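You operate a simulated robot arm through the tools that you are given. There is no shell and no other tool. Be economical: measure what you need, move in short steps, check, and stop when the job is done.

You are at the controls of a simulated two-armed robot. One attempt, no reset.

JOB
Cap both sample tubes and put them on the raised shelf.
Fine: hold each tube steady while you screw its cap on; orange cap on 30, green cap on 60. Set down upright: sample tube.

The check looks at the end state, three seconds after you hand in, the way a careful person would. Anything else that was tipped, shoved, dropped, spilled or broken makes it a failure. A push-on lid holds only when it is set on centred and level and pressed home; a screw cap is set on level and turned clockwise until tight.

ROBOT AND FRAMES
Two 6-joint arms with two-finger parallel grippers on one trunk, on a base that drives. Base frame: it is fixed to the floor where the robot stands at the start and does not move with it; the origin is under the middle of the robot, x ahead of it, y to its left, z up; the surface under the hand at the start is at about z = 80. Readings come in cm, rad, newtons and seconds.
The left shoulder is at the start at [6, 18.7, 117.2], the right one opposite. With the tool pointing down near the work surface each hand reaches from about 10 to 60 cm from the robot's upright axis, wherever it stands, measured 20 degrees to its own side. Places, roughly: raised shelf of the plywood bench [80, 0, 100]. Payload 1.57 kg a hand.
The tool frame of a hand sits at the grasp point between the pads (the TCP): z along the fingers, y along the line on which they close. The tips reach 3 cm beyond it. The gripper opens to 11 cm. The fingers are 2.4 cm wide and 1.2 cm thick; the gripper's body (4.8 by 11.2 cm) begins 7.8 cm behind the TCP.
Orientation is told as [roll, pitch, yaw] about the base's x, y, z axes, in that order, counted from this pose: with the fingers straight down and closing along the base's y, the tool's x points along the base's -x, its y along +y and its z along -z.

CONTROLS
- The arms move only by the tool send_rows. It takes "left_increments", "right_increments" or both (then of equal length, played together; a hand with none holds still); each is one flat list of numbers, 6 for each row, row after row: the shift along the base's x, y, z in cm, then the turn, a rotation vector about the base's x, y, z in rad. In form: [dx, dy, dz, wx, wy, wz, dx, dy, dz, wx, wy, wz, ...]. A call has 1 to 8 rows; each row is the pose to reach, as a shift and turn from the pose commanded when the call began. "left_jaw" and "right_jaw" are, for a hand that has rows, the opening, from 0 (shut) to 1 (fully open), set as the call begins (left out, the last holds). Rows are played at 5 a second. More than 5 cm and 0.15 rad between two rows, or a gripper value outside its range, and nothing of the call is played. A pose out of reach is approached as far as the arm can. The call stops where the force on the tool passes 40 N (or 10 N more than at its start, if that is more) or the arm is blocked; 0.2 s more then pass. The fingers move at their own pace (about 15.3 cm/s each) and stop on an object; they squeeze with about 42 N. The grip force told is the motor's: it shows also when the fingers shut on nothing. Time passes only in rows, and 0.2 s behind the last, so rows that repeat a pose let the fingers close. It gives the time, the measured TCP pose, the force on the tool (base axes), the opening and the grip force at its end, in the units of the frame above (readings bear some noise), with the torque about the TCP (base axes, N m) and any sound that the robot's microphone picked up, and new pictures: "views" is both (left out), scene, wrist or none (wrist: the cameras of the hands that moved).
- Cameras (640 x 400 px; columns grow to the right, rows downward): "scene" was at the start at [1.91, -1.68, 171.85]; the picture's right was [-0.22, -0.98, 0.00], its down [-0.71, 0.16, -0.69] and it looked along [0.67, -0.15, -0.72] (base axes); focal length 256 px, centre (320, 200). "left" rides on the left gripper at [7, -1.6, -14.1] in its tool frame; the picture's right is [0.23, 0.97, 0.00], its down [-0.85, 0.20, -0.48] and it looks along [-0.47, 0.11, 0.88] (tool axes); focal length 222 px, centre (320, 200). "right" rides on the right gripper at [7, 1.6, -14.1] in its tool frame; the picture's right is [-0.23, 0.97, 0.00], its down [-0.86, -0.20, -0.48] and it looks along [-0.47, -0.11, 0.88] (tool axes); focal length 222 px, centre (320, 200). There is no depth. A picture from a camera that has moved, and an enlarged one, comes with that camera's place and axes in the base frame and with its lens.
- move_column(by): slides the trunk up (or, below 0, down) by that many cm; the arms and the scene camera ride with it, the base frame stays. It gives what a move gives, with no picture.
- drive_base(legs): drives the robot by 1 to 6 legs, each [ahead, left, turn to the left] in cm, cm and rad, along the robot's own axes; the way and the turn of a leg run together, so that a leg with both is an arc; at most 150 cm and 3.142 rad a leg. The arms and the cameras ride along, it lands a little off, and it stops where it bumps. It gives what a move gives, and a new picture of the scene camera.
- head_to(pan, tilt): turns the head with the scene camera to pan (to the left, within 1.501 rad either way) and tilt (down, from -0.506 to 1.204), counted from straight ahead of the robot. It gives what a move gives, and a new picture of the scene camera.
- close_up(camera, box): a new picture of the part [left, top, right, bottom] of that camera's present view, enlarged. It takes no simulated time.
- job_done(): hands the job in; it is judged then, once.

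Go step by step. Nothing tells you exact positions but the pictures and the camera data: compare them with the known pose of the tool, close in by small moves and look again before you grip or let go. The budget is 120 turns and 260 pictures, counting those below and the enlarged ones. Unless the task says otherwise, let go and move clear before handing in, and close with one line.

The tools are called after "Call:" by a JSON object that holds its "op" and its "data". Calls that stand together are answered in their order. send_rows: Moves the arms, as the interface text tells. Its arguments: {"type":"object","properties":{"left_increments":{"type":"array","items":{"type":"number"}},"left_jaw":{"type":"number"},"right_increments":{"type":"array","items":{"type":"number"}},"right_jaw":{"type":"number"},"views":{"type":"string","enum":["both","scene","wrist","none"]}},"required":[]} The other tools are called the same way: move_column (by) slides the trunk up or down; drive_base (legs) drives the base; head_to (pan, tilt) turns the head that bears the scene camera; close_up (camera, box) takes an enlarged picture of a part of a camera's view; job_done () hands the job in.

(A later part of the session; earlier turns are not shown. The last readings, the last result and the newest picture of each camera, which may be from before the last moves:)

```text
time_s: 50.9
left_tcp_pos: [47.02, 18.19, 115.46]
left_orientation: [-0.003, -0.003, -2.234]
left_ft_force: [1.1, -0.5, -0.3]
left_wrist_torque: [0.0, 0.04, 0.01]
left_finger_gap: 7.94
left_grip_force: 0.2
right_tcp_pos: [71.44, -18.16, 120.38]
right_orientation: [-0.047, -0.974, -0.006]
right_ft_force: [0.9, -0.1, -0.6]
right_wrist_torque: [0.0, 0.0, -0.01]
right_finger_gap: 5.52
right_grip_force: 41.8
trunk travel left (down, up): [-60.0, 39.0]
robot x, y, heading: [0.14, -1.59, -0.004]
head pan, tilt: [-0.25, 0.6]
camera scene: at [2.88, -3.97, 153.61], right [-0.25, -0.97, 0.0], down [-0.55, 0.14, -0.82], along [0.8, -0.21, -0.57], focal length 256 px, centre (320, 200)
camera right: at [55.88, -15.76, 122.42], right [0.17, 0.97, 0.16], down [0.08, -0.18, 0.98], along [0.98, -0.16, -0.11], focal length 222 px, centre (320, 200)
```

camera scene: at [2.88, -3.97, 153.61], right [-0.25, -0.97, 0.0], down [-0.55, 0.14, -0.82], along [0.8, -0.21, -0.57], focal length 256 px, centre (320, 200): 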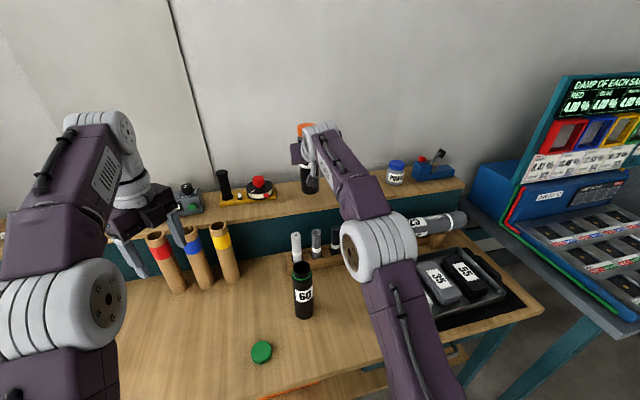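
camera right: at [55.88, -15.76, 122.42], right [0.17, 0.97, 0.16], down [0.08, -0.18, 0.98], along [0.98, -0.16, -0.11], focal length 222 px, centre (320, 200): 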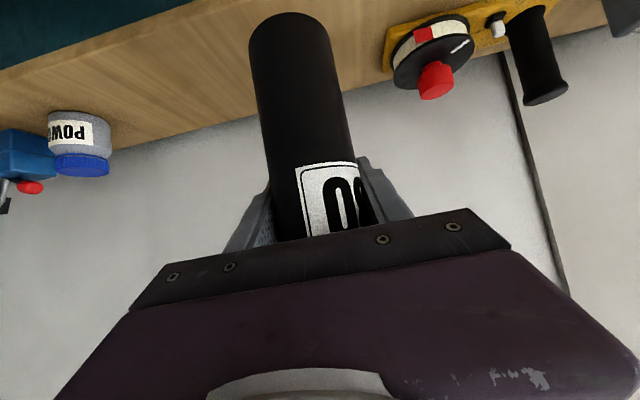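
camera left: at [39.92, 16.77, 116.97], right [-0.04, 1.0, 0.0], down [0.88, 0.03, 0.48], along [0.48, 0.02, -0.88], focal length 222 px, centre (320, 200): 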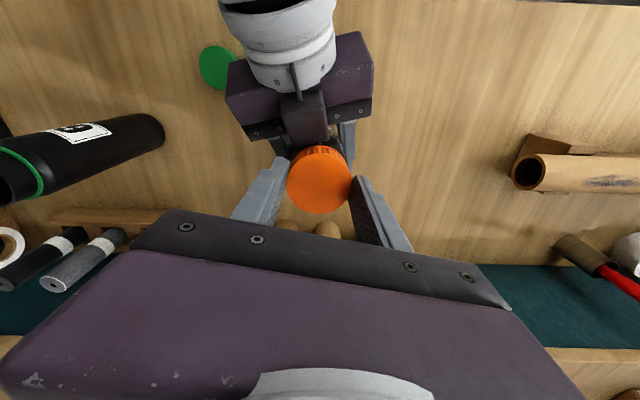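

Reach is fine without driving; the shelf spans about x 72 to 92. I'll go to (80, -20) just above the shelf and look.

Call:
{"op": "send_rows", "data": {"right_increments": [3, -0.7, 0, 0, 0, 0, 6, -1.4, 0, 0, 0, 0, 8.5, -2, -1, 0, 0, 0, 8.5, -2, -4, 0, 0, 0, 8.5, -2, -7, 0, 0, 0], "views": "both"}}

Call:
{"op": "close_up", "data": {"camera": "scene", "box": [250, 110, 400, 220]}}

```text
time_s: 52.1
left_tcp_pos: [46.92, 18.03, 115.61]
left_orientation: [-0.002, -0.002, -2.234]
left_ft_force: [0.7, -0.8, -0.6]
left_wrist_torque: [0.01, 0.02, -0.03]
left_finger_gap: 7.93
left_grip_force: 0.1
right_tcp_pos: [76.13, -19.59, 113.91]
right_orientation: [-0.044, -0.975, -0.007]
right_ft_force: [0.0, -0.3, -1.9]
right_wrist_torque: [0.01, -0.01, 0.02]
right_finger_gap: 5.49
right_grip_force: 42.5
right hand out of reach, approached as far as the arm can: row 1, 2, 3, 4, 5
trunk travel left (down, up): [-60.0, 39.0]
robot x, y, heading: [-0.06, -2.04, -0.009]
head pan, tilt: [-0.25, 0.6]
camera scene: at [2.74, -3.99, 153.61], right [-0.25, -0.97, 0.0], down [-0.55, 0.14, -0.82], along [0.8, -0.21, -0.57], focal length 256 px, centre (320, 200)
camera right: at [60.74, -17.36, 115.8], right [0.17, 0.97, 0.16], down [0.07, -0.18, 0.98], along [0.98, -0.16, -0.1], focal length 222 px, centre (320, 200)
```

scene: 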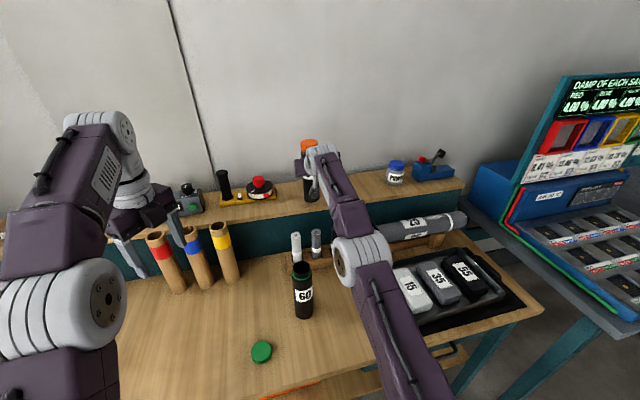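
right: 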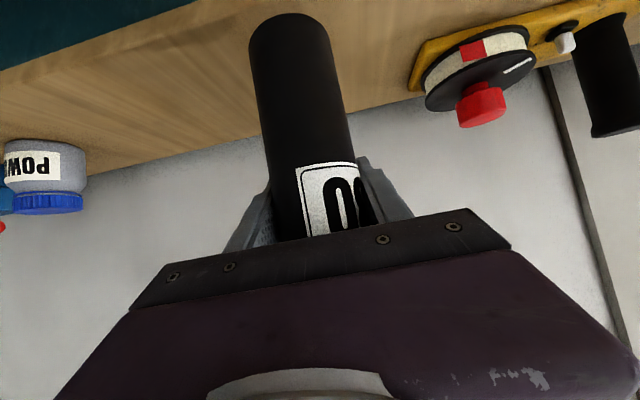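

```text
3.64 times, centred on (325, 165) of scene
camera zoom: at [2.74, -3.99, 153.61], right [-0.25, -0.97, 0.0], down [-0.55, 0.14, -0.82], along [0.8, -0.21, -0.57], focal length 932 px, centre (302, 327)
```

zoom: 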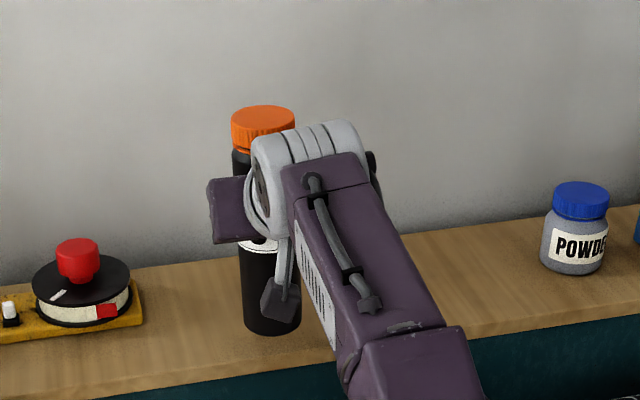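

The tube is still over the shelf's front edge, since the arm is at full stretch with the shoulder low. Raising the trunk gives more horizontal reach.

Call:
{"op": "move_column", "data": {"by": 18}}

Call:
{"op": "send_rows", "data": {"right_increments": [0, 0, -4, 0, 0, 0, 1, 0, -8, 0, 0, 0, 2, 0, -12, 0, 0, 0, 3.5, 0, -15, 0, 0, 0, 4.5, 0, -16.5, 0, 0, 0], "views": "both"}}

```text
time_s: 54.1
left_tcp_pos: [46.79, 18.15, 133.68]
left_orientation: [0.002, -0.002, -2.235]
left_ft_force: [-0.1, 0.6, 0.1]
left_wrist_torque: [0.02, 0.04, -0.01]
left_finger_gap: 7.94
left_grip_force: 0.0
right_tcp_pos: [76.16, -19.76, 131.85]
right_orientation: [-0.049, -0.974, -0.007]
right_ft_force: [-0.1, -0.5, -0.7]
right_wrist_torque: [0.0, 0.0, 0.02]
right_finger_gap: 5.53
right_grip_force: 41.6
trunk travel left (down, up): [-78.0, 21.0]
robot x, y, heading: [0.05, -2.2, -0.003]
head pan, tilt: [-0.25, 0.6]
```

```text
time_s: 55.3
left_tcp_pos: [46.92, 18.13, 133.57]
left_orientation: [-0.002, -0.001, -2.234]
left_ft_force: [-0.3, 0.3, 0.1]
left_wrist_torque: [0.02, 0.02, 0.04]
left_finger_gap: 7.89
left_grip_force: 0.0
right_tcp_pos: [79.78, -19.32, 115.19]
right_orientation: [-0.046, -0.975, -0.005]
right_ft_force: [-0.4, 0.3, -0.4]
right_wrist_torque: [0.03, -0.03, -0.02]
right_finger_gap: 5.52
right_grip_force: 41.8
right hand out of reach, approached as far as the arm can: row 5
trunk travel left (down, up): [-78.0, 21.0]
robot x, y, heading: [0.02, -2.12, -0.001]
head pan, tilt: [-0.25, 0.6]
camera scene: at [2.66, -3.96, 171.61], right [-0.25, -0.97, 0.0], down [-0.55, 0.14, -0.82], along [0.8, -0.21, -0.57], focal length 256 px, centre (320, 200)
camera right: at [64.25, -16.94, 117.31], right [0.17, 0.97, 0.16], down [0.07, -0.18, 0.98], along [0.98, -0.16, -0.1], focal length 222 px, centre (320, 200)
```

scene: 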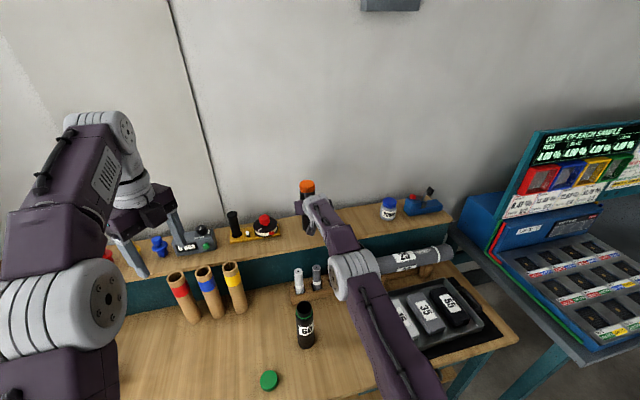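
right: 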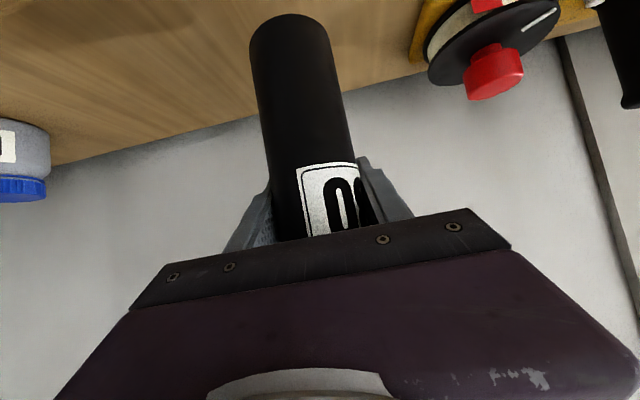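

The tube is now about 6 cm inside the shelf edge. I'll lower most of the way with the trunk, then feel for contact with the arm.

Call:
{"op": "move_column", "data": {"by": -3.5}}

Call:
{"op": "send_rows", "data": {"right_increments": [-0.4, 0, -0.4, 0, 0, 0, -0.5, 0, -0.8, 0, 0, 0, -0.5, 0, -1.2, 0, 0, 0], "views": "wrist"}}

```text
time_s: 56.1
left_tcp_pos: [46.79, 18.1, 130.07]
left_orientation: [0.0, 0.0, -2.234]
left_ft_force: [-0.7, -0.9, 0.7]
left_wrist_torque: [0.0, -0.02, 0.0]
left_finger_gap: 7.89
left_grip_force: 0.1
right_tcp_pos: [79.66, -19.26, 111.92]
right_orientation: [-0.047, -0.977, -0.006]
right_ft_force: [-0.1, -0.3, -1.8]
right_wrist_torque: [0.01, -0.01, 0.01]
right_finger_gap: 5.51
right_grip_force: 41.8
trunk travel left (down, up): [-74.5, 24.5]
robot x, y, heading: [-0.01, -1.94, -0.005]
head pan, tilt: [-0.25, 0.6]
```

```text
time_s: 56.9
left_tcp_pos: [46.87, 18.09, 130.02]
left_orientation: [0.002, -0.002, -2.233]
left_ft_force: [-0.3, -0.5, 0.2]
left_wrist_torque: [-0.02, 0.01, -0.01]
left_finger_gap: 7.93
left_grip_force: 0.1
right_tcp_pos: [79.13, -19.28, 110.7]
right_orientation: [-0.048, -0.975, -0.007]
right_ft_force: [0.1, 0.0, -0.7]
right_wrist_torque: [-0.01, 0.0, -0.03]
right_finger_gap: 5.45
right_grip_force: 42.3
trunk travel left (down, up): [-74.5, 24.5]
robot x, y, heading: [-0.2, -1.78, -0.004]
head pan, tilt: [-0.25, 0.6]
camera right: at [63.75, -16.95, 112.59], right [0.17, 0.97, 0.16], down [0.07, -0.18, 0.98], along [0.98, -0.16, -0.1], focal length 222 px, centre (320, 200)
```

right: 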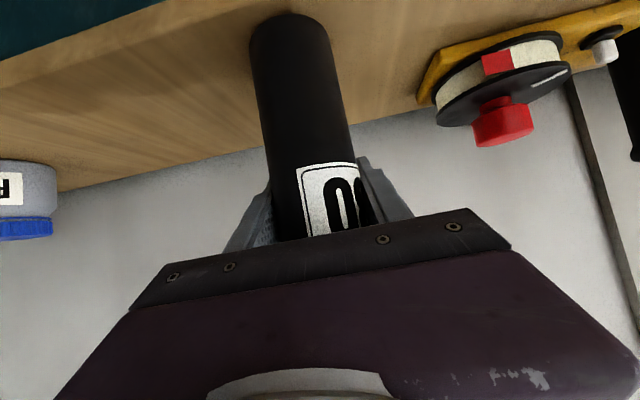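

Not touching yet. I'll lower in small steps to contact.

Call:
{"op": "send_rows", "data": {"right_increments": [0, 0, -0.25, 0, 0, 0, 0, 0, -0.5, 0, 0, 0, 0, 0, -0.65, 0, 0, 0], "views": "none"}}

```text
time_s: 57.7
left_tcp_pos: [46.7, 18.21, 130.19]
left_orientation: [0.0, -0.002, -2.234]
left_ft_force: [0.4, 0.0, -0.4]
left_wrist_torque: [-0.01, 0.01, 0.0]
left_finger_gap: 7.95
left_grip_force: 0.0
right_tcp_pos: [79.2, -19.32, 110.24]
right_orientation: [-0.045, -0.979, -0.007]
right_ft_force: [1.0, -0.4, 3.8]
right_wrist_torque: [0.12, -0.11, -0.04]
right_finger_gap: 5.48
right_grip_force: 41.5
trunk travel left (down, up): [-74.5, 24.5]
robot x, y, heading: [-0.29, -1.8, -0.008]
head pan, tilt: [-0.25, 0.6]
```

The tube rests on the shelf with about 4 N. I'll open the fingers a little and check that it stands.

Call:
{"op": "send_rows", "data": {"right_increments": [0, 0, 0, 0, 0, 0, 0, 0, 0, 0, 0, 0], "right_jaw": 0.62, "views": "both"}}

Call:
{"op": "close_up", "data": {"camera": "scene", "box": [250, 150, 400, 260]}}

```text
time_s: 58.3
left_tcp_pos: [46.65, 18.19, 130.15]
left_orientation: [-0.001, -0.002, -2.234]
left_ft_force: [-0.8, -0.6, 0.2]
left_wrist_torque: [0.01, 0.05, 0.0]
left_finger_gap: 7.93
left_grip_force: 0.2
right_tcp_pos: [79.05, -19.35, 110.14]
right_orientation: [-0.047, -0.975, -0.006]
right_ft_force: [-0.9, 0.1, 0.8]
right_wrist_torque: [0.05, -0.03, -0.01]
right_finger_gap: 6.83
right_grip_force: 0.0
trunk travel left (down, up): [-74.5, 24.5]
robot x, y, heading: [-0.05, -1.59, -0.009]
head pan, tilt: [-0.25, 0.6]
camera scene: at [2.58, -3.95, 168.11], right [-0.25, -0.97, 0.0], down [-0.55, 0.14, -0.83], along [0.8, -0.21, -0.56], focal length 256 px, centre (320, 200)
camera right: at [63.65, -16.94, 112.03], right [0.17, 0.97, 0.16], down [0.07, -0.18, 0.98], along [0.98, -0.16, -0.1], focal length 222 px, centre (320, 200)
```

scene: 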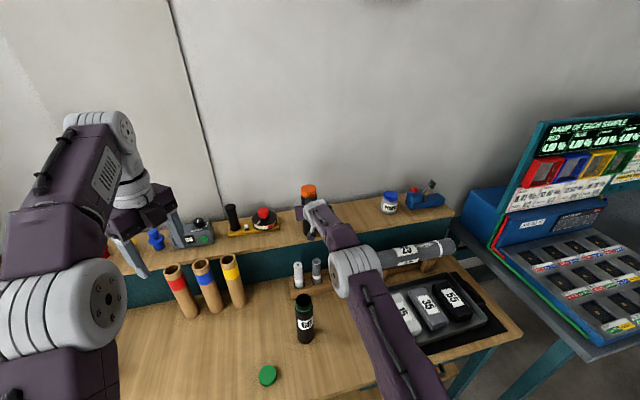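
right: 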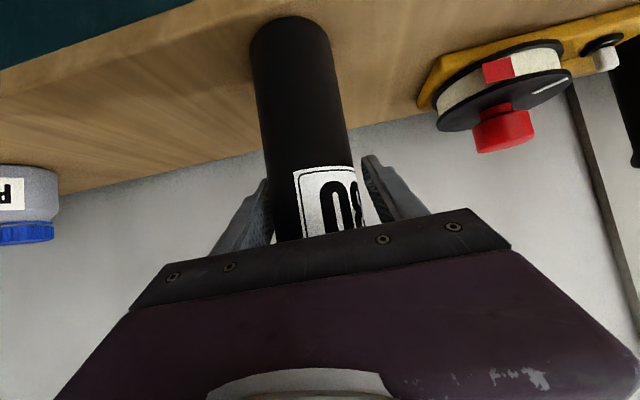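

```text
3.64 times, centred on (325, 205) of scene
camera zoom: at [2.58, -3.95, 168.11], right [-0.25, -0.97, 0.0], down [-0.55, 0.14, -0.83], along [0.8, -0.21, -0.56], focal length 932 px, centre (302, 182)
```

zoom: 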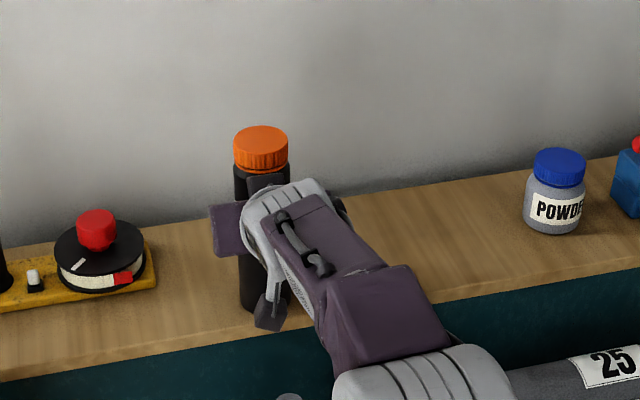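

Tube 30 is standing on the shelf. I'll open wider and withdraw straight back.

Call:
{"op": "send_rows", "data": {"right_increments": [0, 0, 0, 0, 0, 0, -2, 0, 0, 0, 0, 0, -4, 0, 0, 0, 0, 0, -7, 0, 0, 0, 0, 0, -11, 0, 1, 0, 0, 0, -15, 0, 3, 0, 0, 0, -19, 0, 5, 0, 0, 0], "right_jaw": 0.8, "views": "both"}}

Call:
{"op": "close_up", "data": {"camera": "scene", "box": [250, 150, 400, 260]}}

```text
time_s: 59.9
left_tcp_pos: [46.74, 18.13, 130.2]
left_orientation: [0.001, 0.0, -2.233]
left_ft_force: [0.7, -0.1, 0.3]
left_wrist_torque: [0.01, -0.02, -0.01]
left_finger_gap: 7.92
left_grip_force: 0.1
right_tcp_pos: [59.82, -19.43, 115.14]
right_orientation: [-0.046, -0.979, -0.007]
right_ft_force: [0.1, -0.1, 0.4]
right_wrist_torque: [0.01, 0.0, -0.01]
right_finger_gap: 8.82
right_grip_force: 0.1
right hand out of reach, approached as far as the arm can: row 4
trunk travel left (down, up): [-74.5, 24.5]
robot x, y, heading: [0.08, -1.84, -0.005]
head pan, tilt: [-0.25, 0.6]
camera scene: at [2.41, -3.99, 168.11], right [-0.25, -0.97, 0.0], down [-0.55, 0.14, -0.83], along [0.8, -0.21, -0.56], focal length 256 px, centre (320, 200)
camera right: at [44.35, -17.06, 117.13], right [0.17, 0.97, 0.16], down [0.07, -0.18, 0.98], along [0.98, -0.15, -0.1], focal length 222 px, centre (320, 200)
```

scene: 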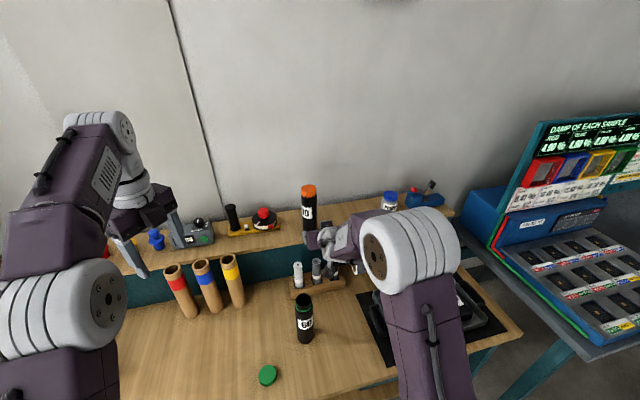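
right: 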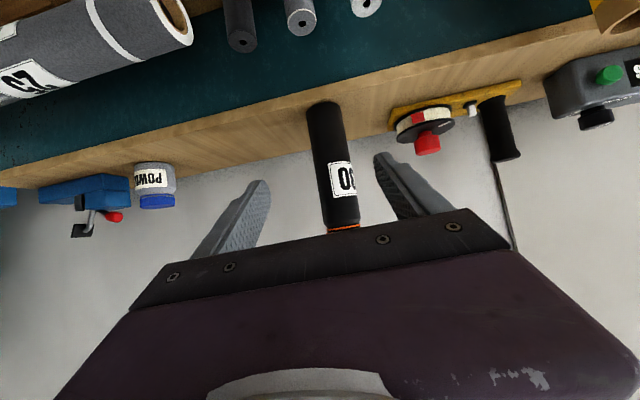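

```text
3.64 times, centred on (325, 205) of scene
camera zoom: at [2.41, -3.99, 168.11], right [-0.25, -0.97, 0.0], down [-0.55, 0.14, -0.83], along [0.8, -0.21, -0.56], focal length 932 px, centre (302, 182)
```

zoom: 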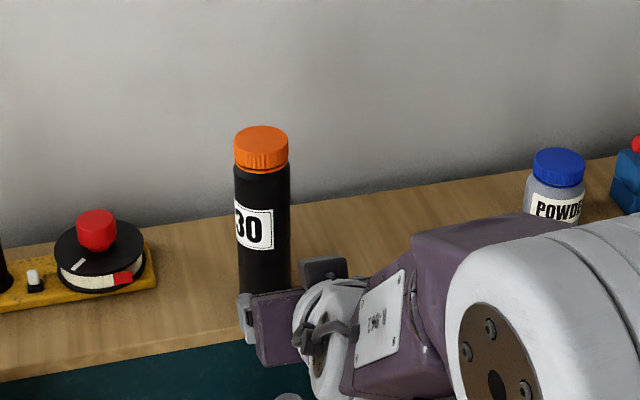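

Tube 30 stands capped on the shelf. Next is tube 60: I'll retract the right hand, unwind the left wrist toward positive yaw, and drive right.

Call:
{"op": "send_rows", "data": {"right_increments": [-2, 0, 2, 0.01, 0.005, 0, -4, 0, 4, 0.02, 0.01, 0, -6, 0, 6, 0.03, 0.015, 0, -8, 0, 8, 0.046, 0.02, 0, -10, 0, 10, 0.046, 0.03, 0, -11, 0, 11, 0.046, 0.03, 0, -12, 0, 12, 0.046, 0.03, 0.05, -12, 0, 12, 0.046, 0.03, 0.1], "left_increments": [0, 0, 0, 0, 0, 0.149, -1, 0, 0, 0, 0, 0.298, -2, 0, 0, 0, 0, 0.447, -3, 0, 0, 0, 0, 0.596, -4, 0, 0, 0, 0, 0.745, -5, 0, 0, 0, 0, 0.894, -6, 0, 0, 0, 0, 1.043, -7, 0, 0, 0, 0, 1.192], "left_jaw": 0.75, "views": "none"}}

Call:
{"op": "send_rows", "data": {"left_increments": [0, 0, 0, 0, 0, 0.149, 0, 0, 0, 0, 0, 0.298, 0, 0, 0, 0, 0, 0.447, 0, 0, 0, 0, 0, 0.596, 0, 0, 0, 0, 0, 0.745, 0, 0, 0, 0, 0, 0.894, 0, 0, 0, 0, 0, 1.043, 0, 0, 0, 0, 0, 1.192], "views": "none"}}

Call:
{"op": "drive_base", "data": {"legs": [[0, -12, 0]]}}

```text
time_s: 61.7
left_tcp_pos: [39.74, 18.11, 130.26]
left_orientation: [0.0, -0.002, -1.042]
left_ft_force: [-0.4, 0.1, 0.6]
left_wrist_torque: [0.0, -0.01, -0.01]
left_finger_gap: 8.27
left_grip_force: 0.1
right_tcp_pos: [48.04, -19.49, 126.94]
right_orientation: [0.033, -0.942, -0.001]
right_ft_force: [-0.2, -0.3, 0.0]
right_wrist_torque: [0.0, 0.02, -0.02]
right_finger_gap: 8.79
right_grip_force: 0.0
trunk travel left (down, up): [-74.5, 24.5]
robot x, y, heading: [-0.04, -1.66, -0.006]
head pan, tilt: [-0.25, 0.6]
```

```text
time_s: 63.5
left_tcp_pos: [39.94, 18.13, 130.2]
left_orientation: [0.001, -0.001, 0.153]
left_ft_force: [-0.2, -0.4, 1.4]
left_wrist_torque: [0.02, 0.04, 0.01]
left_finger_gap: 8.24
left_grip_force: 0.2
right_tcp_pos: [48.14, -19.44, 126.79]
right_orientation: [0.032, -0.942, -0.001]
right_ft_force: [-0.4, -0.1, -0.4]
right_wrist_torque: [-0.01, -0.02, 0.0]
right_finger_gap: 8.8
right_grip_force: 0.1
trunk travel left (down, up): [-74.5, 24.5]
robot x, y, heading: [-0.17, -1.62, -0.005]
head pan, tilt: [-0.25, 0.6]
```

```text
time_s: 64.7
left_tcp_pos: [39.79, 6.18, 130.07]
left_orientation: [-0.004, -0.002, 0.149]
left_ft_force: [-0.9, -0.4, -0.6]
left_wrist_torque: [0.0, 0.0, 0.02]
left_finger_gap: 8.26
left_grip_force: 0.1
right_tcp_pos: [47.92, -31.45, 126.95]
right_orientation: [0.031, -0.94, -0.001]
right_ft_force: [-0.1, 0.4, 0.5]
right_wrist_torque: [-0.02, -0.01, -0.01]
right_finger_gap: 8.81
right_grip_force: 0.0
trunk travel left (down, up): [-74.5, 24.5]
robot x, y, heading: [-0.0, -13.75, -0.002]
head pan, tilt: [-0.25, 0.6]
camera scene: at [2.52, -15.88, 168.11], right [-0.25, -0.97, 0.0], down [-0.55, 0.14, -0.83], along [0.8, -0.21, -0.56], focal length 256 px, centre (320, 200)
```

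scene: 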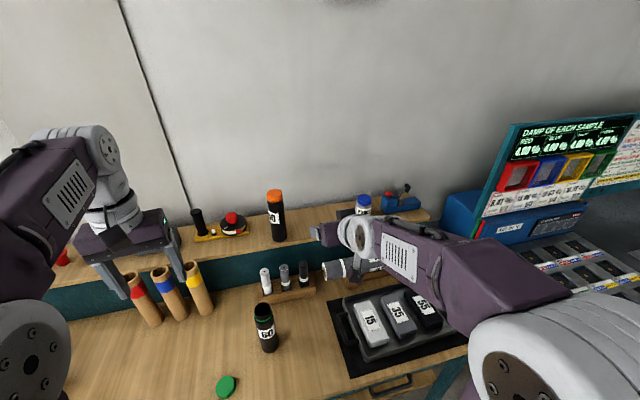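

Robot is at y = -13.75. I'll lower the trunk, aim the head down and move the left hand over the green cap.

Call:
{"op": "move_column", "data": {"by": -18.5}}

Call:
{"op": "send_rows", "data": {"left_increments": [-0.1, -0.6, -3, 0, 0, 0.1, -0.2, -1.2, -6, 0, 0, 0.2, -0.3, -1.8, -9, 0, 0, 0.3, -0.4, -2.4, -12, 0, 0, 0.4, -0.5, -3, -14.5, 0, 0, 0.45, -0.6, -3.3, -17, 0, 0, 0.45], "right_increments": [0, 2, 0, 0, 0, 0, 0, 4, 0, 0, 0, 0, 0, 6, 0, 0, 0, 0.05, 0, 8, 0, 0, 0, 0.1, 0, 10, 0, 0, 0, 0.2, 0, 12, 0, 0, 0, 0.25], "views": "wrist"}}

Call:
{"op": "head_to", "data": {"pan": -0.1, "tilt": 0.85}}

```text
time_s: 66.8
left_tcp_pos: [39.76, 5.94, 111.64]
left_orientation: [-0.001, -0.001, 0.148]
left_ft_force: [-0.2, 0.3, -1.2]
left_wrist_torque: [0.02, 0.01, 0.02]
left_finger_gap: 8.26
left_grip_force: 0.1
right_tcp_pos: [48.05, -31.76, 108.4]
right_orientation: [0.032, -0.942, -0.002]
right_ft_force: [0.2, 0.2, -1.3]
right_wrist_torque: [0.04, -0.02, 0.03]
right_finger_gap: 8.79
right_grip_force: 0.0
trunk travel left (down, up): [-56.0, 43.0]
robot x, y, heading: [-0.21, -14.04, -0.004]
head pan, tilt: [-0.25, 0.6]
```

```text
time_s: 68.2
left_tcp_pos: [39.51, 2.48, 94.37]
left_orientation: [-0.001, -0.001, 0.602]
left_ft_force: [-0.2, 0.7, 1.0]
left_wrist_torque: [-0.03, 0.04, 0.01]
left_finger_gap: 8.24
left_grip_force: 0.0
right_tcp_pos: [48.01, -19.46, 108.49]
right_orientation: [0.033, -0.939, 0.248]
right_ft_force: [0.3, 0.0, -0.6]
right_wrist_torque: [-0.06, 0.02, -0.01]
right_finger_gap: 8.81
right_grip_force: 0.1
trunk travel left (down, up): [-56.0, 43.0]
robot x, y, heading: [-0.05, -13.84, -0.004]
head pan, tilt: [-0.25, 0.6]
camera right: at [32.68, -22.17, 111.07], right [-0.13, 0.97, 0.2], down [0.17, -0.18, 0.97], along [0.98, 0.16, -0.14], focal length 222 px, centre (320, 200)
camera left: at [34.7, -2.67, 108.62], right [-0.74, 0.68, 0.0], down [0.59, 0.65, 0.48], along [0.32, 0.35, -0.88], focal length 222 px, centre (320, 200)
```

right: 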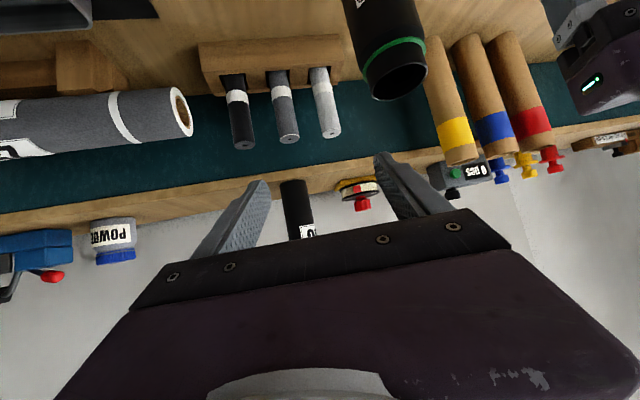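
left: 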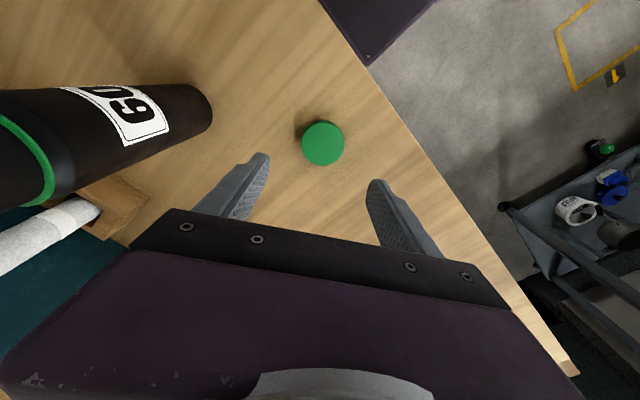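

```text
time_s: 68.9
left_tcp_pos: [39.47, 2.46, 94.5]
left_orientation: [0.0, -0.003, 0.599]
left_ft_force: [-0.1, 0.4, -0.7]
left_wrist_torque: [-0.02, 0.04, -0.02]
left_finger_gap: 8.25
left_grip_force: 0.0
right_tcp_pos: [48.02, -19.68, 108.36]
right_orientation: [0.032, -0.941, 0.248]
right_ft_force: [-0.1, -0.6, 0.9]
right_wrist_torque: [-0.02, 0.0, -0.03]
right_finger_gap: 8.81
right_grip_force: 0.1
trunk travel left (down, up): [-56.0, 43.0]
robot x, y, heading: [0.04, -14.02, -0.008]
head pan, tilt: [-0.099, 0.85]
camera scene: at [1.74, -14.7, 147.53], right [-0.11, -0.99, 0.0], down [-0.75, 0.08, -0.66], along [0.66, -0.07, -0.75], focal length 256 px, centre (320, 200)
```

scene: 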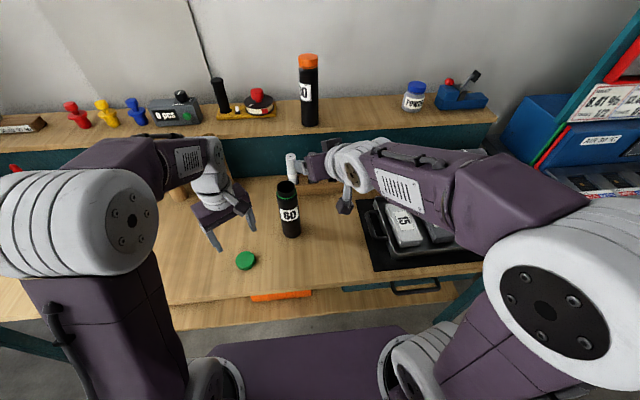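

The green cap is at about (38.95, 2.45). I'll descend on it, then grip.

Call:
{"op": "send_rows", "data": {"left_increments": [-0.3, 0, -4, 0, 0, 0, -0.5, 0, -7.5, 0, 0, 0, -0.55, 0, -10, 0, 0, 0, -0.55, 0, -10.9, 0, 0, 0], "views": "wrist"}}

```text
time_s: 69.9
left_tcp_pos: [38.84, 2.87, 83.61]
left_orientation: [0.0, -0.002, 0.6]
left_ft_force: [-0.1, 0.1, -0.3]
left_wrist_torque: [-0.02, 0.01, 0.01]
left_finger_gap: 8.24
left_grip_force: 0.0
right_tcp_pos: [48.02, -19.63, 108.51]
right_orientation: [0.034, -0.941, 0.245]
right_ft_force: [-1.0, 0.1, -0.4]
right_wrist_torque: [-0.02, 0.0, -0.04]
right_finger_gap: 8.82
right_grip_force: 0.2
trunk travel left (down, up): [-56.0, 43.0]
robot x, y, heading: [0.1, -13.77, -0.007]
head pan, tilt: [-0.099, 0.85]
camera left: at [33.95, -2.46, 97.86], right [-0.74, 0.68, 0.0], down [0.59, 0.65, 0.48], along [0.32, 0.35, -0.88], focal length 222 px, centre (320, 200)
```

left: 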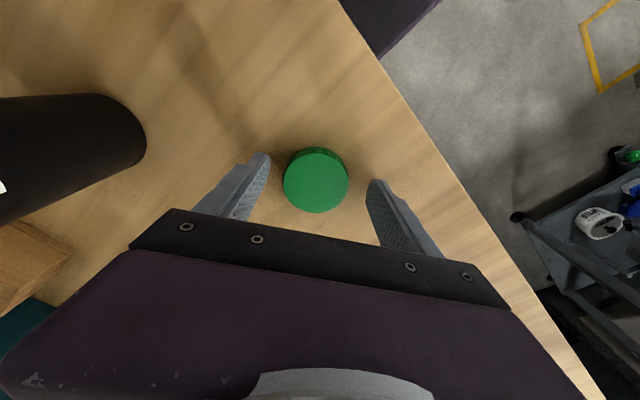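

Fingers straddle the green cap well. I'll close on it and lift, while the right hand moves above tube 60.

Call:
{"op": "send_rows", "data": {"left_increments": [0, 0, 0, 0, 0, 0, 0, 0, 0, 0, 0, 0, 0, 0, 0, 0, 0, 0, 0, 0.5, 4.5, 0, 0, 0, 0, 2, 9, 0, 0, 0, 0, 4, 13.5, 0, 0, 0, 0, 6, 18, 0, 0, 0, 0, 7, 22.5, 0, 0, 0], "right_increments": [0, 0, 0, 0, 0, 0, 0, 0, 0, -0.019, -0.005, 0.02, 0, 0, 1, -0.019, -0.005, 0.02, 0.3, 2, 1, -0.019, -0.005, 0.02, 0.6, 4, 1, -0.019, -0.005, 0.02, 0.9, 6, 1, -0.019, -0.005, 0.02, 1.2, 7.5, 1, -0.019, -0.005, 0.02, 1.3, 8.6, 1, -0.019, -0.005, 0.02], "left_jaw": 0.3, "right_jaw": 1, "views": "both"}}

```text
time_s: 71.7
left_tcp_pos: [38.33, 9.89, 106.46]
left_orientation: [-0.001, 0.0, 0.599]
left_ft_force: [-0.5, -0.5, 0.5]
left_wrist_torque: [0.02, -0.02, -0.01]
left_finger_gap: 5.14
left_grip_force: 41.9
right_tcp_pos: [49.31, -11.01, 109.45]
right_orientation: [-0.001, -0.94, 0.294]
right_ft_force: [0.4, 0.9, -0.1]
right_wrist_torque: [0.01, -0.01, -0.01]
right_finger_gap: 10.99
right_grip_force: 0.0
trunk travel left (down, up): [-56.0, 43.0]
robot x, y, heading: [-0.38, -13.78, -0.005]
head pan, tilt: [-0.099, 0.85]
camera scene: at [1.73, -14.65, 147.52], right [-0.11, -0.99, 0.0], down [-0.75, 0.08, -0.66], along [0.66, -0.07, -0.75], focal length 256 px, centre (320, 200)
camera right: at [34.02, -13.95, 111.98], right [-0.15, 0.97, 0.18], down [0.17, -0.16, 0.97], along [0.97, 0.18, -0.14], focal length 222 px, centre (320, 200)
camera left: at [33.52, 4.62, 120.65], right [-0.74, 0.68, 0.0], down [0.59, 0.65, 0.48], along [0.32, 0.35, -0.88], focal length 222 px, centre (320, 200)
```

scene: 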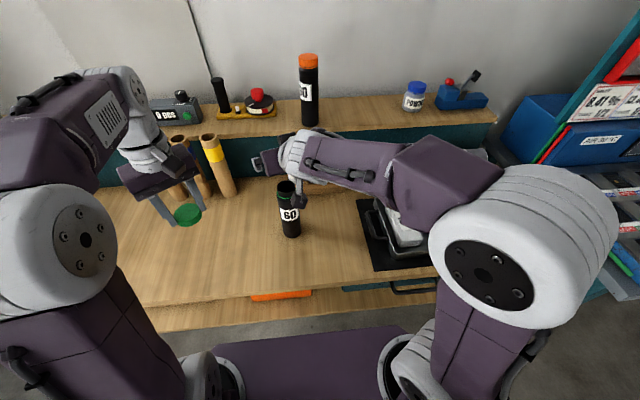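
right: 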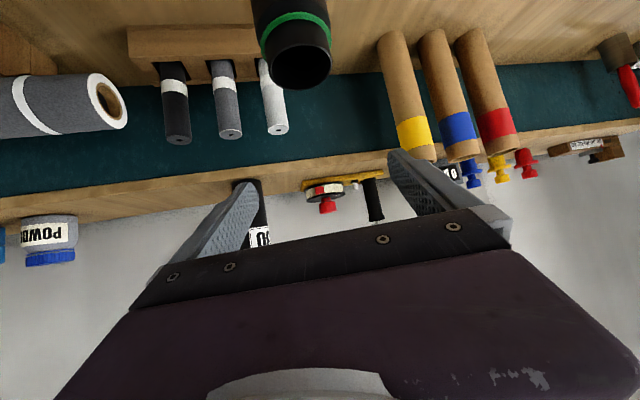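
left: 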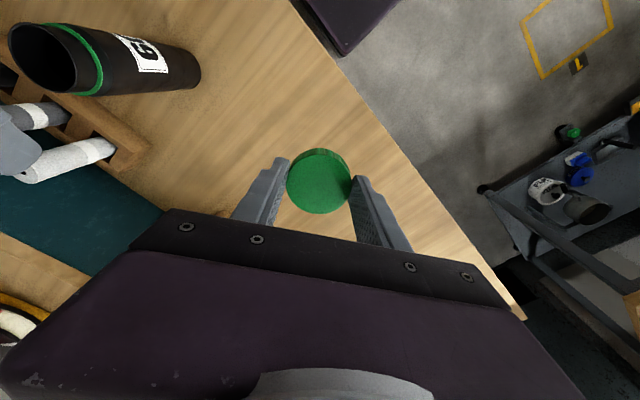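

The right hand is centred over tube 60. I'll lower around it.

Call:
{"op": "send_rows", "data": {"right_increments": [0, 0, -4, 0, 0, 0, 0, 0, -8, 0, 0, 0, 0, 0, -12, 0, 0, 0, 0, 0, -16, 0, 0, 0, 0, 0, -18.5, 0, 0, 0], "views": "wrist"}}

```text
time_s: 72.9
left_tcp_pos: [38.39, 9.83, 106.36]
left_orientation: [-0.001, -0.001, 0.598]
left_ft_force: [0.1, -0.2, -0.9]
left_wrist_torque: [-0.01, -0.01, 0.0]
left_finger_gap: 5.13
left_grip_force: 41.8
right_tcp_pos: [49.09, -11.08, 90.81]
right_orientation: [-0.001, -0.939, 0.293]
right_ft_force: [-1.0, 0.2, -0.2]
right_wrist_torque: [0.01, 0.0, -0.01]
right_finger_gap: 10.99
right_grip_force: 0.1
trunk travel left (down, up): [-56.0, 43.0]
robot x, y, heading: [-0.56, -14.21, -0.006]
head pan, tilt: [-0.099, 0.85]
camera right: at [33.78, -14.02, 93.43], right [-0.15, 0.97, 0.18], down [0.17, -0.16, 0.97], along [0.97, 0.18, -0.14], focal length 222 px, centre (320, 200)
```

right: 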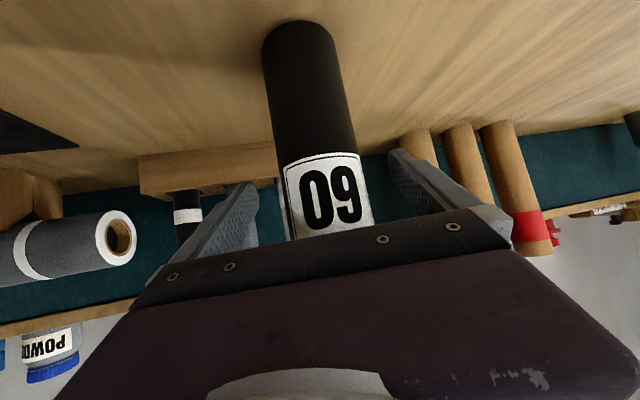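

The tube is well centred. I'll go 2 cm lower for more clearance, then close.

Call:
{"op": "send_rows", "data": {"right_increments": [0, 0.1, -1.2, 0, 0, 0, 0, 0.1, -2.4, 0, 0, 0], "views": "none"}}

```text
time_s: 73.5
left_tcp_pos: [38.4, 9.8, 106.4]
left_orientation: [-0.002, -0.003, 0.599]
left_ft_force: [-0.2, -0.1, -0.1]
left_wrist_torque: [-0.01, -0.02, 0.01]
left_finger_gap: 5.14
left_grip_force: 41.7
right_tcp_pos: [49.28, -11.05, 88.54]
right_orientation: [-0.001, -0.941, 0.293]
right_ft_force: [0.9, -0.2, -0.7]
right_wrist_torque: [-0.01, -0.02, -0.04]
right_finger_gap: 11.01
right_grip_force: 0.0
trunk travel left (down, up): [-56.0, 43.0]
robot x, y, heading: [-0.13, -13.91, -0.003]
head pan, tilt: [-0.099, 0.85]
```

Still in reach. I'll close on tube 60 while the left hand rises and moves alongside.

Call:
{"op": "send_rows", "data": {"right_increments": [0, 0, 0, 0, 0, 0, 0, 0, 0, 0, 0, 0, 0, 0, 0, 0, 0, 0, 0, 0, 0, 0, 0, 0, 0, 0, 0, 0, 0, 0], "right_jaw": 0.3, "left_increments": [1.5, 0, 2, 0, 0, 0, 4, -1, 4, 0, 0, 0, 6.5, -3, 5, 0, 0, 0, 9, -6, 5.5, 0, 0, 0, 10.2, -9, 5.5, 0, 0, 0], "views": "both"}}

Call:
{"op": "close_up", "data": {"camera": "scene", "box": [220, 150, 350, 250]}}

```text
time_s: 74.7
left_tcp_pos: [48.64, 0.52, 111.67]
left_orientation: [0.0, -0.002, 0.6]
left_ft_force: [-0.4, -0.8, 1.1]
left_wrist_torque: [-0.04, 0.02, 0.0]
left_finger_gap: 5.14
left_grip_force: 42.3
right_tcp_pos: [49.23, -11.03, 88.36]
right_orientation: [-0.001, -0.94, 0.293]
right_ft_force: [1.1, 0.2, 2.3]
right_wrist_torque: [-0.07, -0.07, 0.04]
right_finger_gap: 5.54
right_grip_force: 41.9
trunk travel left (down, up): [-56.0, 43.0]
robot x, y, heading: [-0.28, -14.29, -0.008]
head pan, tilt: [-0.099, 0.85]
camera scene: at [1.76, -14.75, 147.52], right [-0.11, -0.99, 0.0], down [-0.75, 0.08, -0.66], along [0.66, -0.07, -0.75], focal length 256 px, centre (320, 200)
camera right: at [33.98, -14.03, 91.05], right [-0.15, 0.97, 0.18], down [0.17, -0.16, 0.97], along [0.97, 0.18, -0.14], focal length 222 px, centre (320, 200)
camera left: at [43.83, -4.79, 125.91], right [-0.74, 0.68, 0.0], down [0.59, 0.65, 0.48], along [0.32, 0.35, -0.88], focal length 222 px, centre (320, 200)
```

scene: 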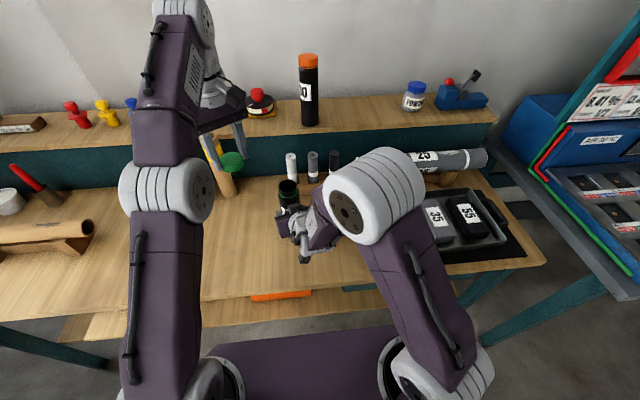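
right: 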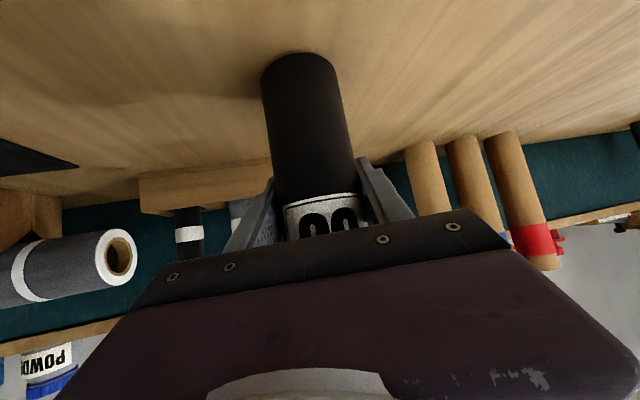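
left: 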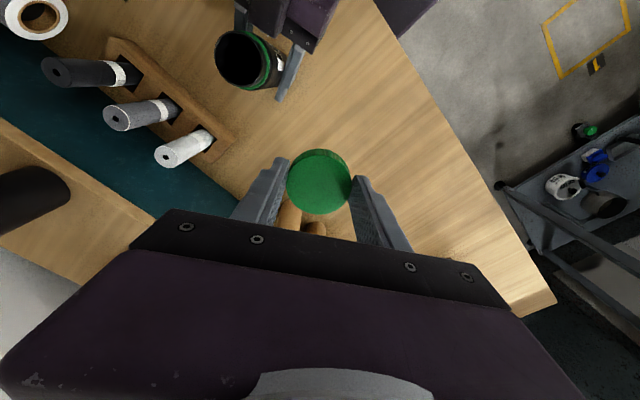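

```text
4.00 times, centred on (285, 200) of scene
camera zoom: at [1.76, -14.75, 147.52], right [-0.11, -0.99, 0.0], down [-0.75, 0.08, -0.66], along [0.66, -0.07, -0.75], focal length 1026 px, centre (460, 200)
```

zoom: 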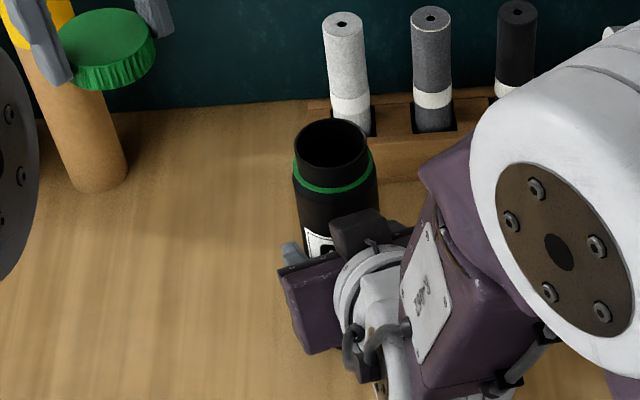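

Tube 60 is held, with its rim at about (48.6, -11.4, 100). I'll bring the green cap over it.

Call:
{"op": "send_rows", "data": {"left_increments": [0, -4, 0, 0, 0, 0, 0, -8, 0, 0, 0, 0, 0, -11.5, 0, 0, 0, 0, 0, -11.5, -3, 0, 0, 0, 0, -11.5, -5.5, 0, 0, 0], "views": "none"}}

Call:
{"op": "close_up", "data": {"camera": "left", "box": [220, 110, 420, 240]}}

Call:
{"op": "close_up", "data": {"camera": "scene", "box": [240, 150, 340, 225]}}

```text
time_s: 75.9
left_tcp_pos: [48.91, -10.89, 106.54]
left_orientation: [0.0, -0.003, 0.6]
left_ft_force: [-0.2, 0.0, -0.3]
left_wrist_torque: [0.02, -0.02, 0.0]
left_finger_gap: 5.16
left_grip_force: 42.0
left hand out of reach, approached as far as the arm can: row 1, 2, 3, 4
right_tcp_pos: [49.25, -11.04, 88.35]
right_orientation: [0.0, -0.94, 0.293]
right_ft_force: [-0.3, 0.4, 2.1]
right_wrist_torque: [-0.05, -0.03, 0.01]
right_finger_gap: 5.53
right_grip_force: 41.8
trunk travel left (down, up): [-56.0, 43.0]
robot x, y, heading: [-0.13, -14.28, -0.003]
head pan, tilt: [-0.099, 0.85]
```

```text
3.08 times, centred on (320, 175) of left
camera zoom: at [44.14, -16.1, 120.79], right [-0.74, 0.68, 0.0], down [0.59, 0.65, 0.48], along [0.32, 0.35, -0.88], focal length 684 px, centre (320, 277)
```

zoom: 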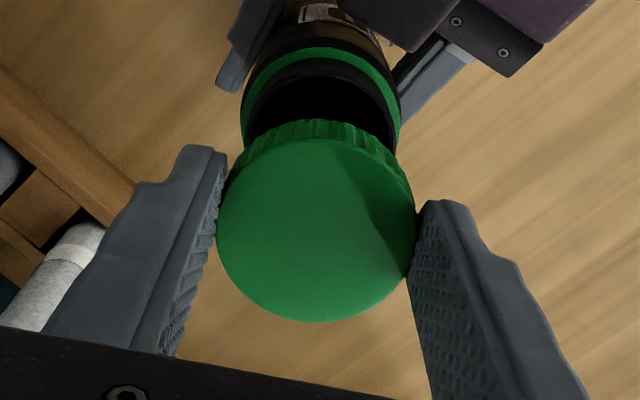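

```text
5.33 times, centred on (290, 188) of scene
camera zoom: at [1.73, -14.68, 147.52], right [-0.11, -0.99, 0.0], down [-0.75, 0.08, -0.66], along [0.66, -0.07, -0.75], focal length 1368 px, centre (480, 267)
```

zoom: 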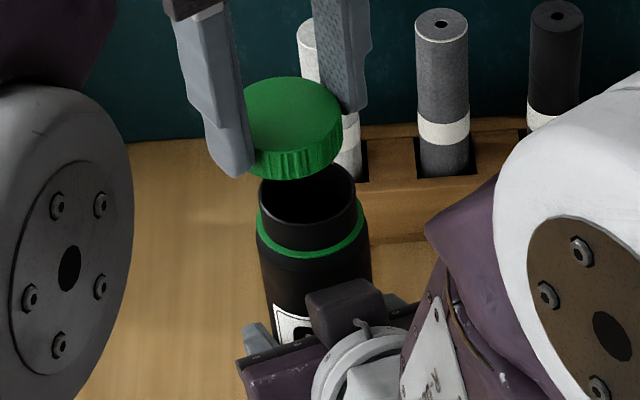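

The cap needs to shift about (-0.5, -0.6). I'll do that, lower to just above the rim and check again.

Call:
{"op": "send_rows", "data": {"left_increments": [-0.3, -0.3, -0.5, 0, 0, 0, -0.5, -0.6, -1, 0, 0, 0, -0.5, -0.6, -2, 0, 0, 0], "views": "none"}}

Call:
{"op": "close_up", "data": {"camera": "left", "box": [220, 110, 420, 240]}}

Call:
{"op": "close_up", "data": {"camera": "scene", "box": [240, 150, 340, 225]}}

```text
time_s: 76.7
left_tcp_pos: [48.38, -11.42, 104.49]
left_orientation: [0.0, -0.001, 0.598]
left_ft_force: [-0.4, 1.1, 0.1]
left_wrist_torque: [-0.02, 0.01, -0.02]
left_finger_gap: 5.16
left_grip_force: 42.4
right_tcp_pos: [49.31, -10.93, 88.46]
right_orientation: [-0.001, -0.94, 0.294]
right_ft_force: [-0.1, 1.4, 2.3]
right_wrist_torque: [-0.03, -0.03, 0.0]
right_finger_gap: 5.51
right_grip_force: 42.2
trunk travel left (down, up): [-56.0, 43.0]
robot x, y, heading: [-0.15, -13.73, -0.006]
head pan, tilt: [-0.099, 0.85]
```

```text
3.08 times, centred on (320, 175) of left
camera zoom: at [43.53, -16.74, 118.6], right [-0.74, 0.68, 0.0], down [0.59, 0.65, 0.48], along [0.33, 0.35, -0.88], focal length 684 px, centre (320, 277)
```

zoom: 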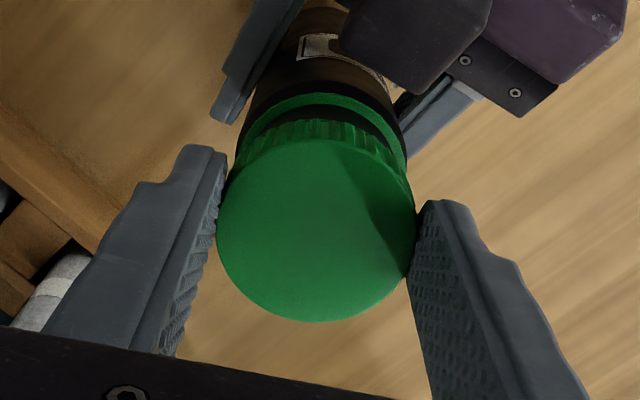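

```text
5.33 times, centred on (290, 188) of scene
camera zoom: at [1.72, -14.66, 147.52], right [-0.11, -0.99, 0.0], down [-0.75, 0.08, -0.66], along [0.66, -0.07, -0.75], focal length 1368 px, centre (480, 267)
```

zoom: 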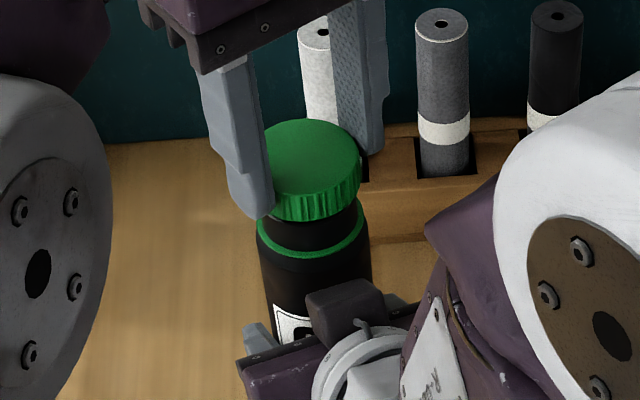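

Nearly perfect alignment. I'll nudge by (+0.1, +0.15), make light contact and start turning clockwise.

Call:
{"op": "send_rows", "data": {"left_increments": [0.1, 0.15, -0.3, 0, 0, 0, 0.1, 0.15, -0.7, 0, 0, 0, 0.1, 0.15, -0.75, 0, 0, -0.15, 0.1, 0.15, -0.8, 0, 0, -0.3, 0.1, 0.15, -0.85, 0, 0, -0.45, 0.1, 0.15, -0.9, 0, 0, -0.6, 0.1, 0.15, -0.95, 0, 0, -0.75, 0.1, 0.15, -1.0, 0, 0, -0.9], "views": "none"}}

Call:
{"op": "close_up", "data": {"camera": "scene", "box": [240, 150, 340, 225]}}

```text
time_s: 77.8
left_tcp_pos: [48.32, -11.52, 103.91]
left_orientation: [-0.006, -0.011, 0.26]
left_ft_force: [-0.3, -0.8, 6.4]
left_wrist_torque: [0.0, 0.07, -0.01]
left_finger_gap: 5.11
left_grip_force: 42.1
right_tcp_pos: [49.06, -11.01, 88.57]
right_orientation: [0.002, -0.94, 0.296]
right_ft_force: [-2.0, 0.2, 6.8]
right_wrist_torque: [0.13, 0.67, 0.01]
right_finger_gap: 5.53
right_grip_force: 42.5
trunk travel left (down, up): [-56.0, 43.0]
robot x, y, heading: [-0.07, -13.9, -0.004]
head pan, tilt: [-0.099, 0.85]
stopped in row 5 (left hand): the force on the tool passed its limit at 40 N (the readings are from after the stop); the commanded pose is now the measured one
```

```text
5.33 times, centred on (290, 188) of scene
camera zoom: at [1.51, -14.73, 147.51], right [-0.11, -0.99, 0.0], down [-0.75, 0.08, -0.66], along [0.66, -0.07, -0.75], focal length 1368 px, centre (480, 267)
```

zoom: 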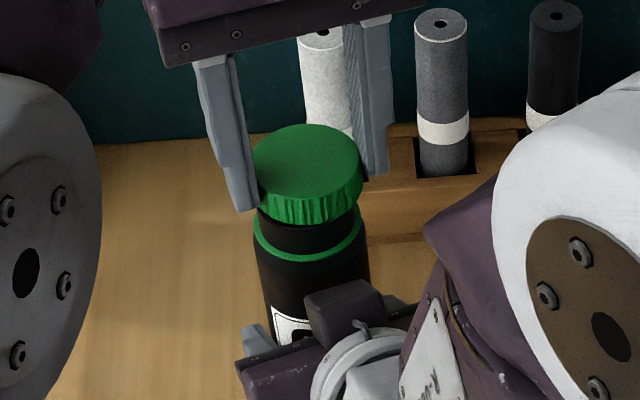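

The force limit stopped it before engagement. I'll press gently and read the contact torque to centre the cap.

Call:
{"op": "send_rows", "data": {"left_increments": [0.05, 0.15, -0.1, 0, 0, 0, 0.05, 0.15, -0.25, 0, 0, 0], "views": "none"}}

Call:
{"op": "close_up", "data": {"camera": "left", "box": [220, 110, 420, 240]}}

```text
time_s: 78.4
left_tcp_pos: [48.43, -11.5, 103.77]
left_orientation: [-0.011, -0.012, 0.262]
left_ft_force: [-5.7, -6.7, 39.8]
left_wrist_torque: [-0.09, 0.52, 0.1]
left_finger_gap: 5.12
left_grip_force: 42.1
right_tcp_pos: [48.96, -10.94, 88.4]
right_orientation: [-0.001, -0.938, 0.298]
right_ft_force: [14.5, 7.2, -7.4]
right_wrist_torque: [-0.28, 0.23, -0.21]
right_finger_gap: 5.48
right_grip_force: 41.1
trunk travel left (down, up): [-56.0, 43.0]
robot x, y, heading: [-0.36, -14.12, -0.006]
head pan, tilt: [-0.099, 0.85]
```

```text
3.08 times, centred on (320, 175) of left
camera zoom: at [41.96, -14.62, 117.9], right [-0.47, 0.88, -0.01], down [0.77, 0.42, 0.49], along [0.44, 0.22, -0.87], focal length 684 px, centre (320, 277)
```

zoom: 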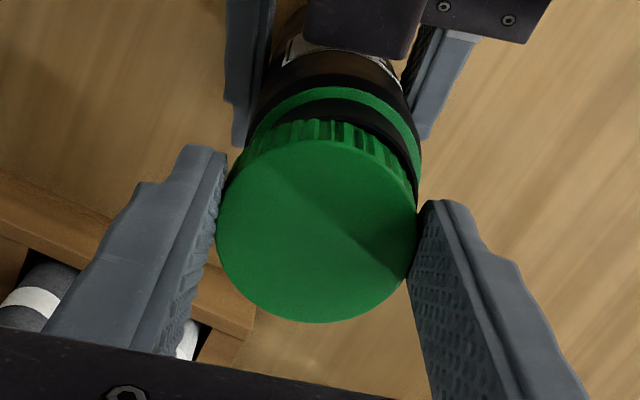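

Camera and torque agree: the cap should move (-0.3, +0.3). I'll lift slightly, shift, and turn under light pressure.

Call:
{"op": "send_rows", "data": {"left_increments": [0, 0, 0.4, 0.01, 0.01, 0, -0.3, 0.3, 0.4, 0.01, 0.01, 0, -0.3, 0.3, 0.1, 0.01, 0.01, 0, -0.3, 0.3, 0.05, 0.01, 0.01, -0.15, -0.3, 0.3, 0, 0.01, 0.01, -0.3, -0.3, 0.3, -0.05, 0.01, 0.01, -0.45, -0.3, 0.3, -0.1, 0.01, 0.01, -0.6, -0.3, 0.3, -0.1, 0.01, 0.01, -0.75], "views": "none"}}

Call:
{"op": "close_up", "data": {"camera": "scene", "box": [240, 150, 340, 225]}}

```text
time_s: 80.2
left_tcp_pos: [47.96, -10.83, 103.52]
left_orientation: [0.002, 0.004, -0.491]
left_ft_force: [-8.2, -14.0, 30.9]
left_wrist_torque: [-0.51, 0.81, 0.37]
left_finger_gap: 5.13
left_grip_force: 41.9
right_tcp_pos: [48.95, -11.07, 88.52]
right_orientation: [-0.003, -0.941, 0.298]
right_ft_force: [4.2, 18.2, -2.3]
right_wrist_torque: [-0.9, 1.13, -0.57]
right_finger_gap: 5.52
right_grip_force: 41.9
trunk travel left (down, up): [-56.0, 43.0]
robot x, y, heading: [-0.21, -14.15, -0.003]
head pan, tilt: [-0.099, 0.85]
```

```text
5.33 times, centred on (290, 188) of scene
camera zoom: at [1.32, -14.63, 147.53], right [-0.11, -0.99, 0.0], down [-0.75, 0.08, -0.66], along [0.66, -0.07, -0.75], focal length 1368 px, centre (480, 267)
```

zoom: 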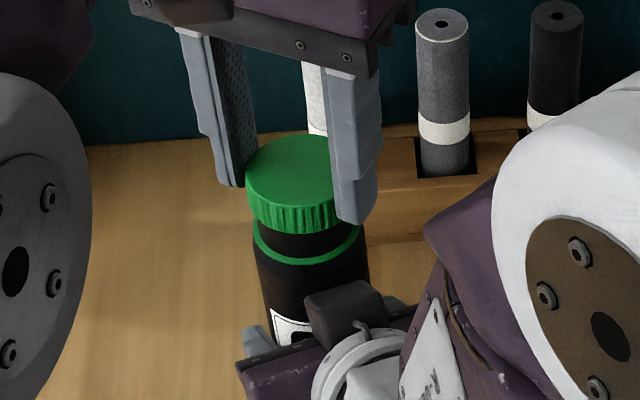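

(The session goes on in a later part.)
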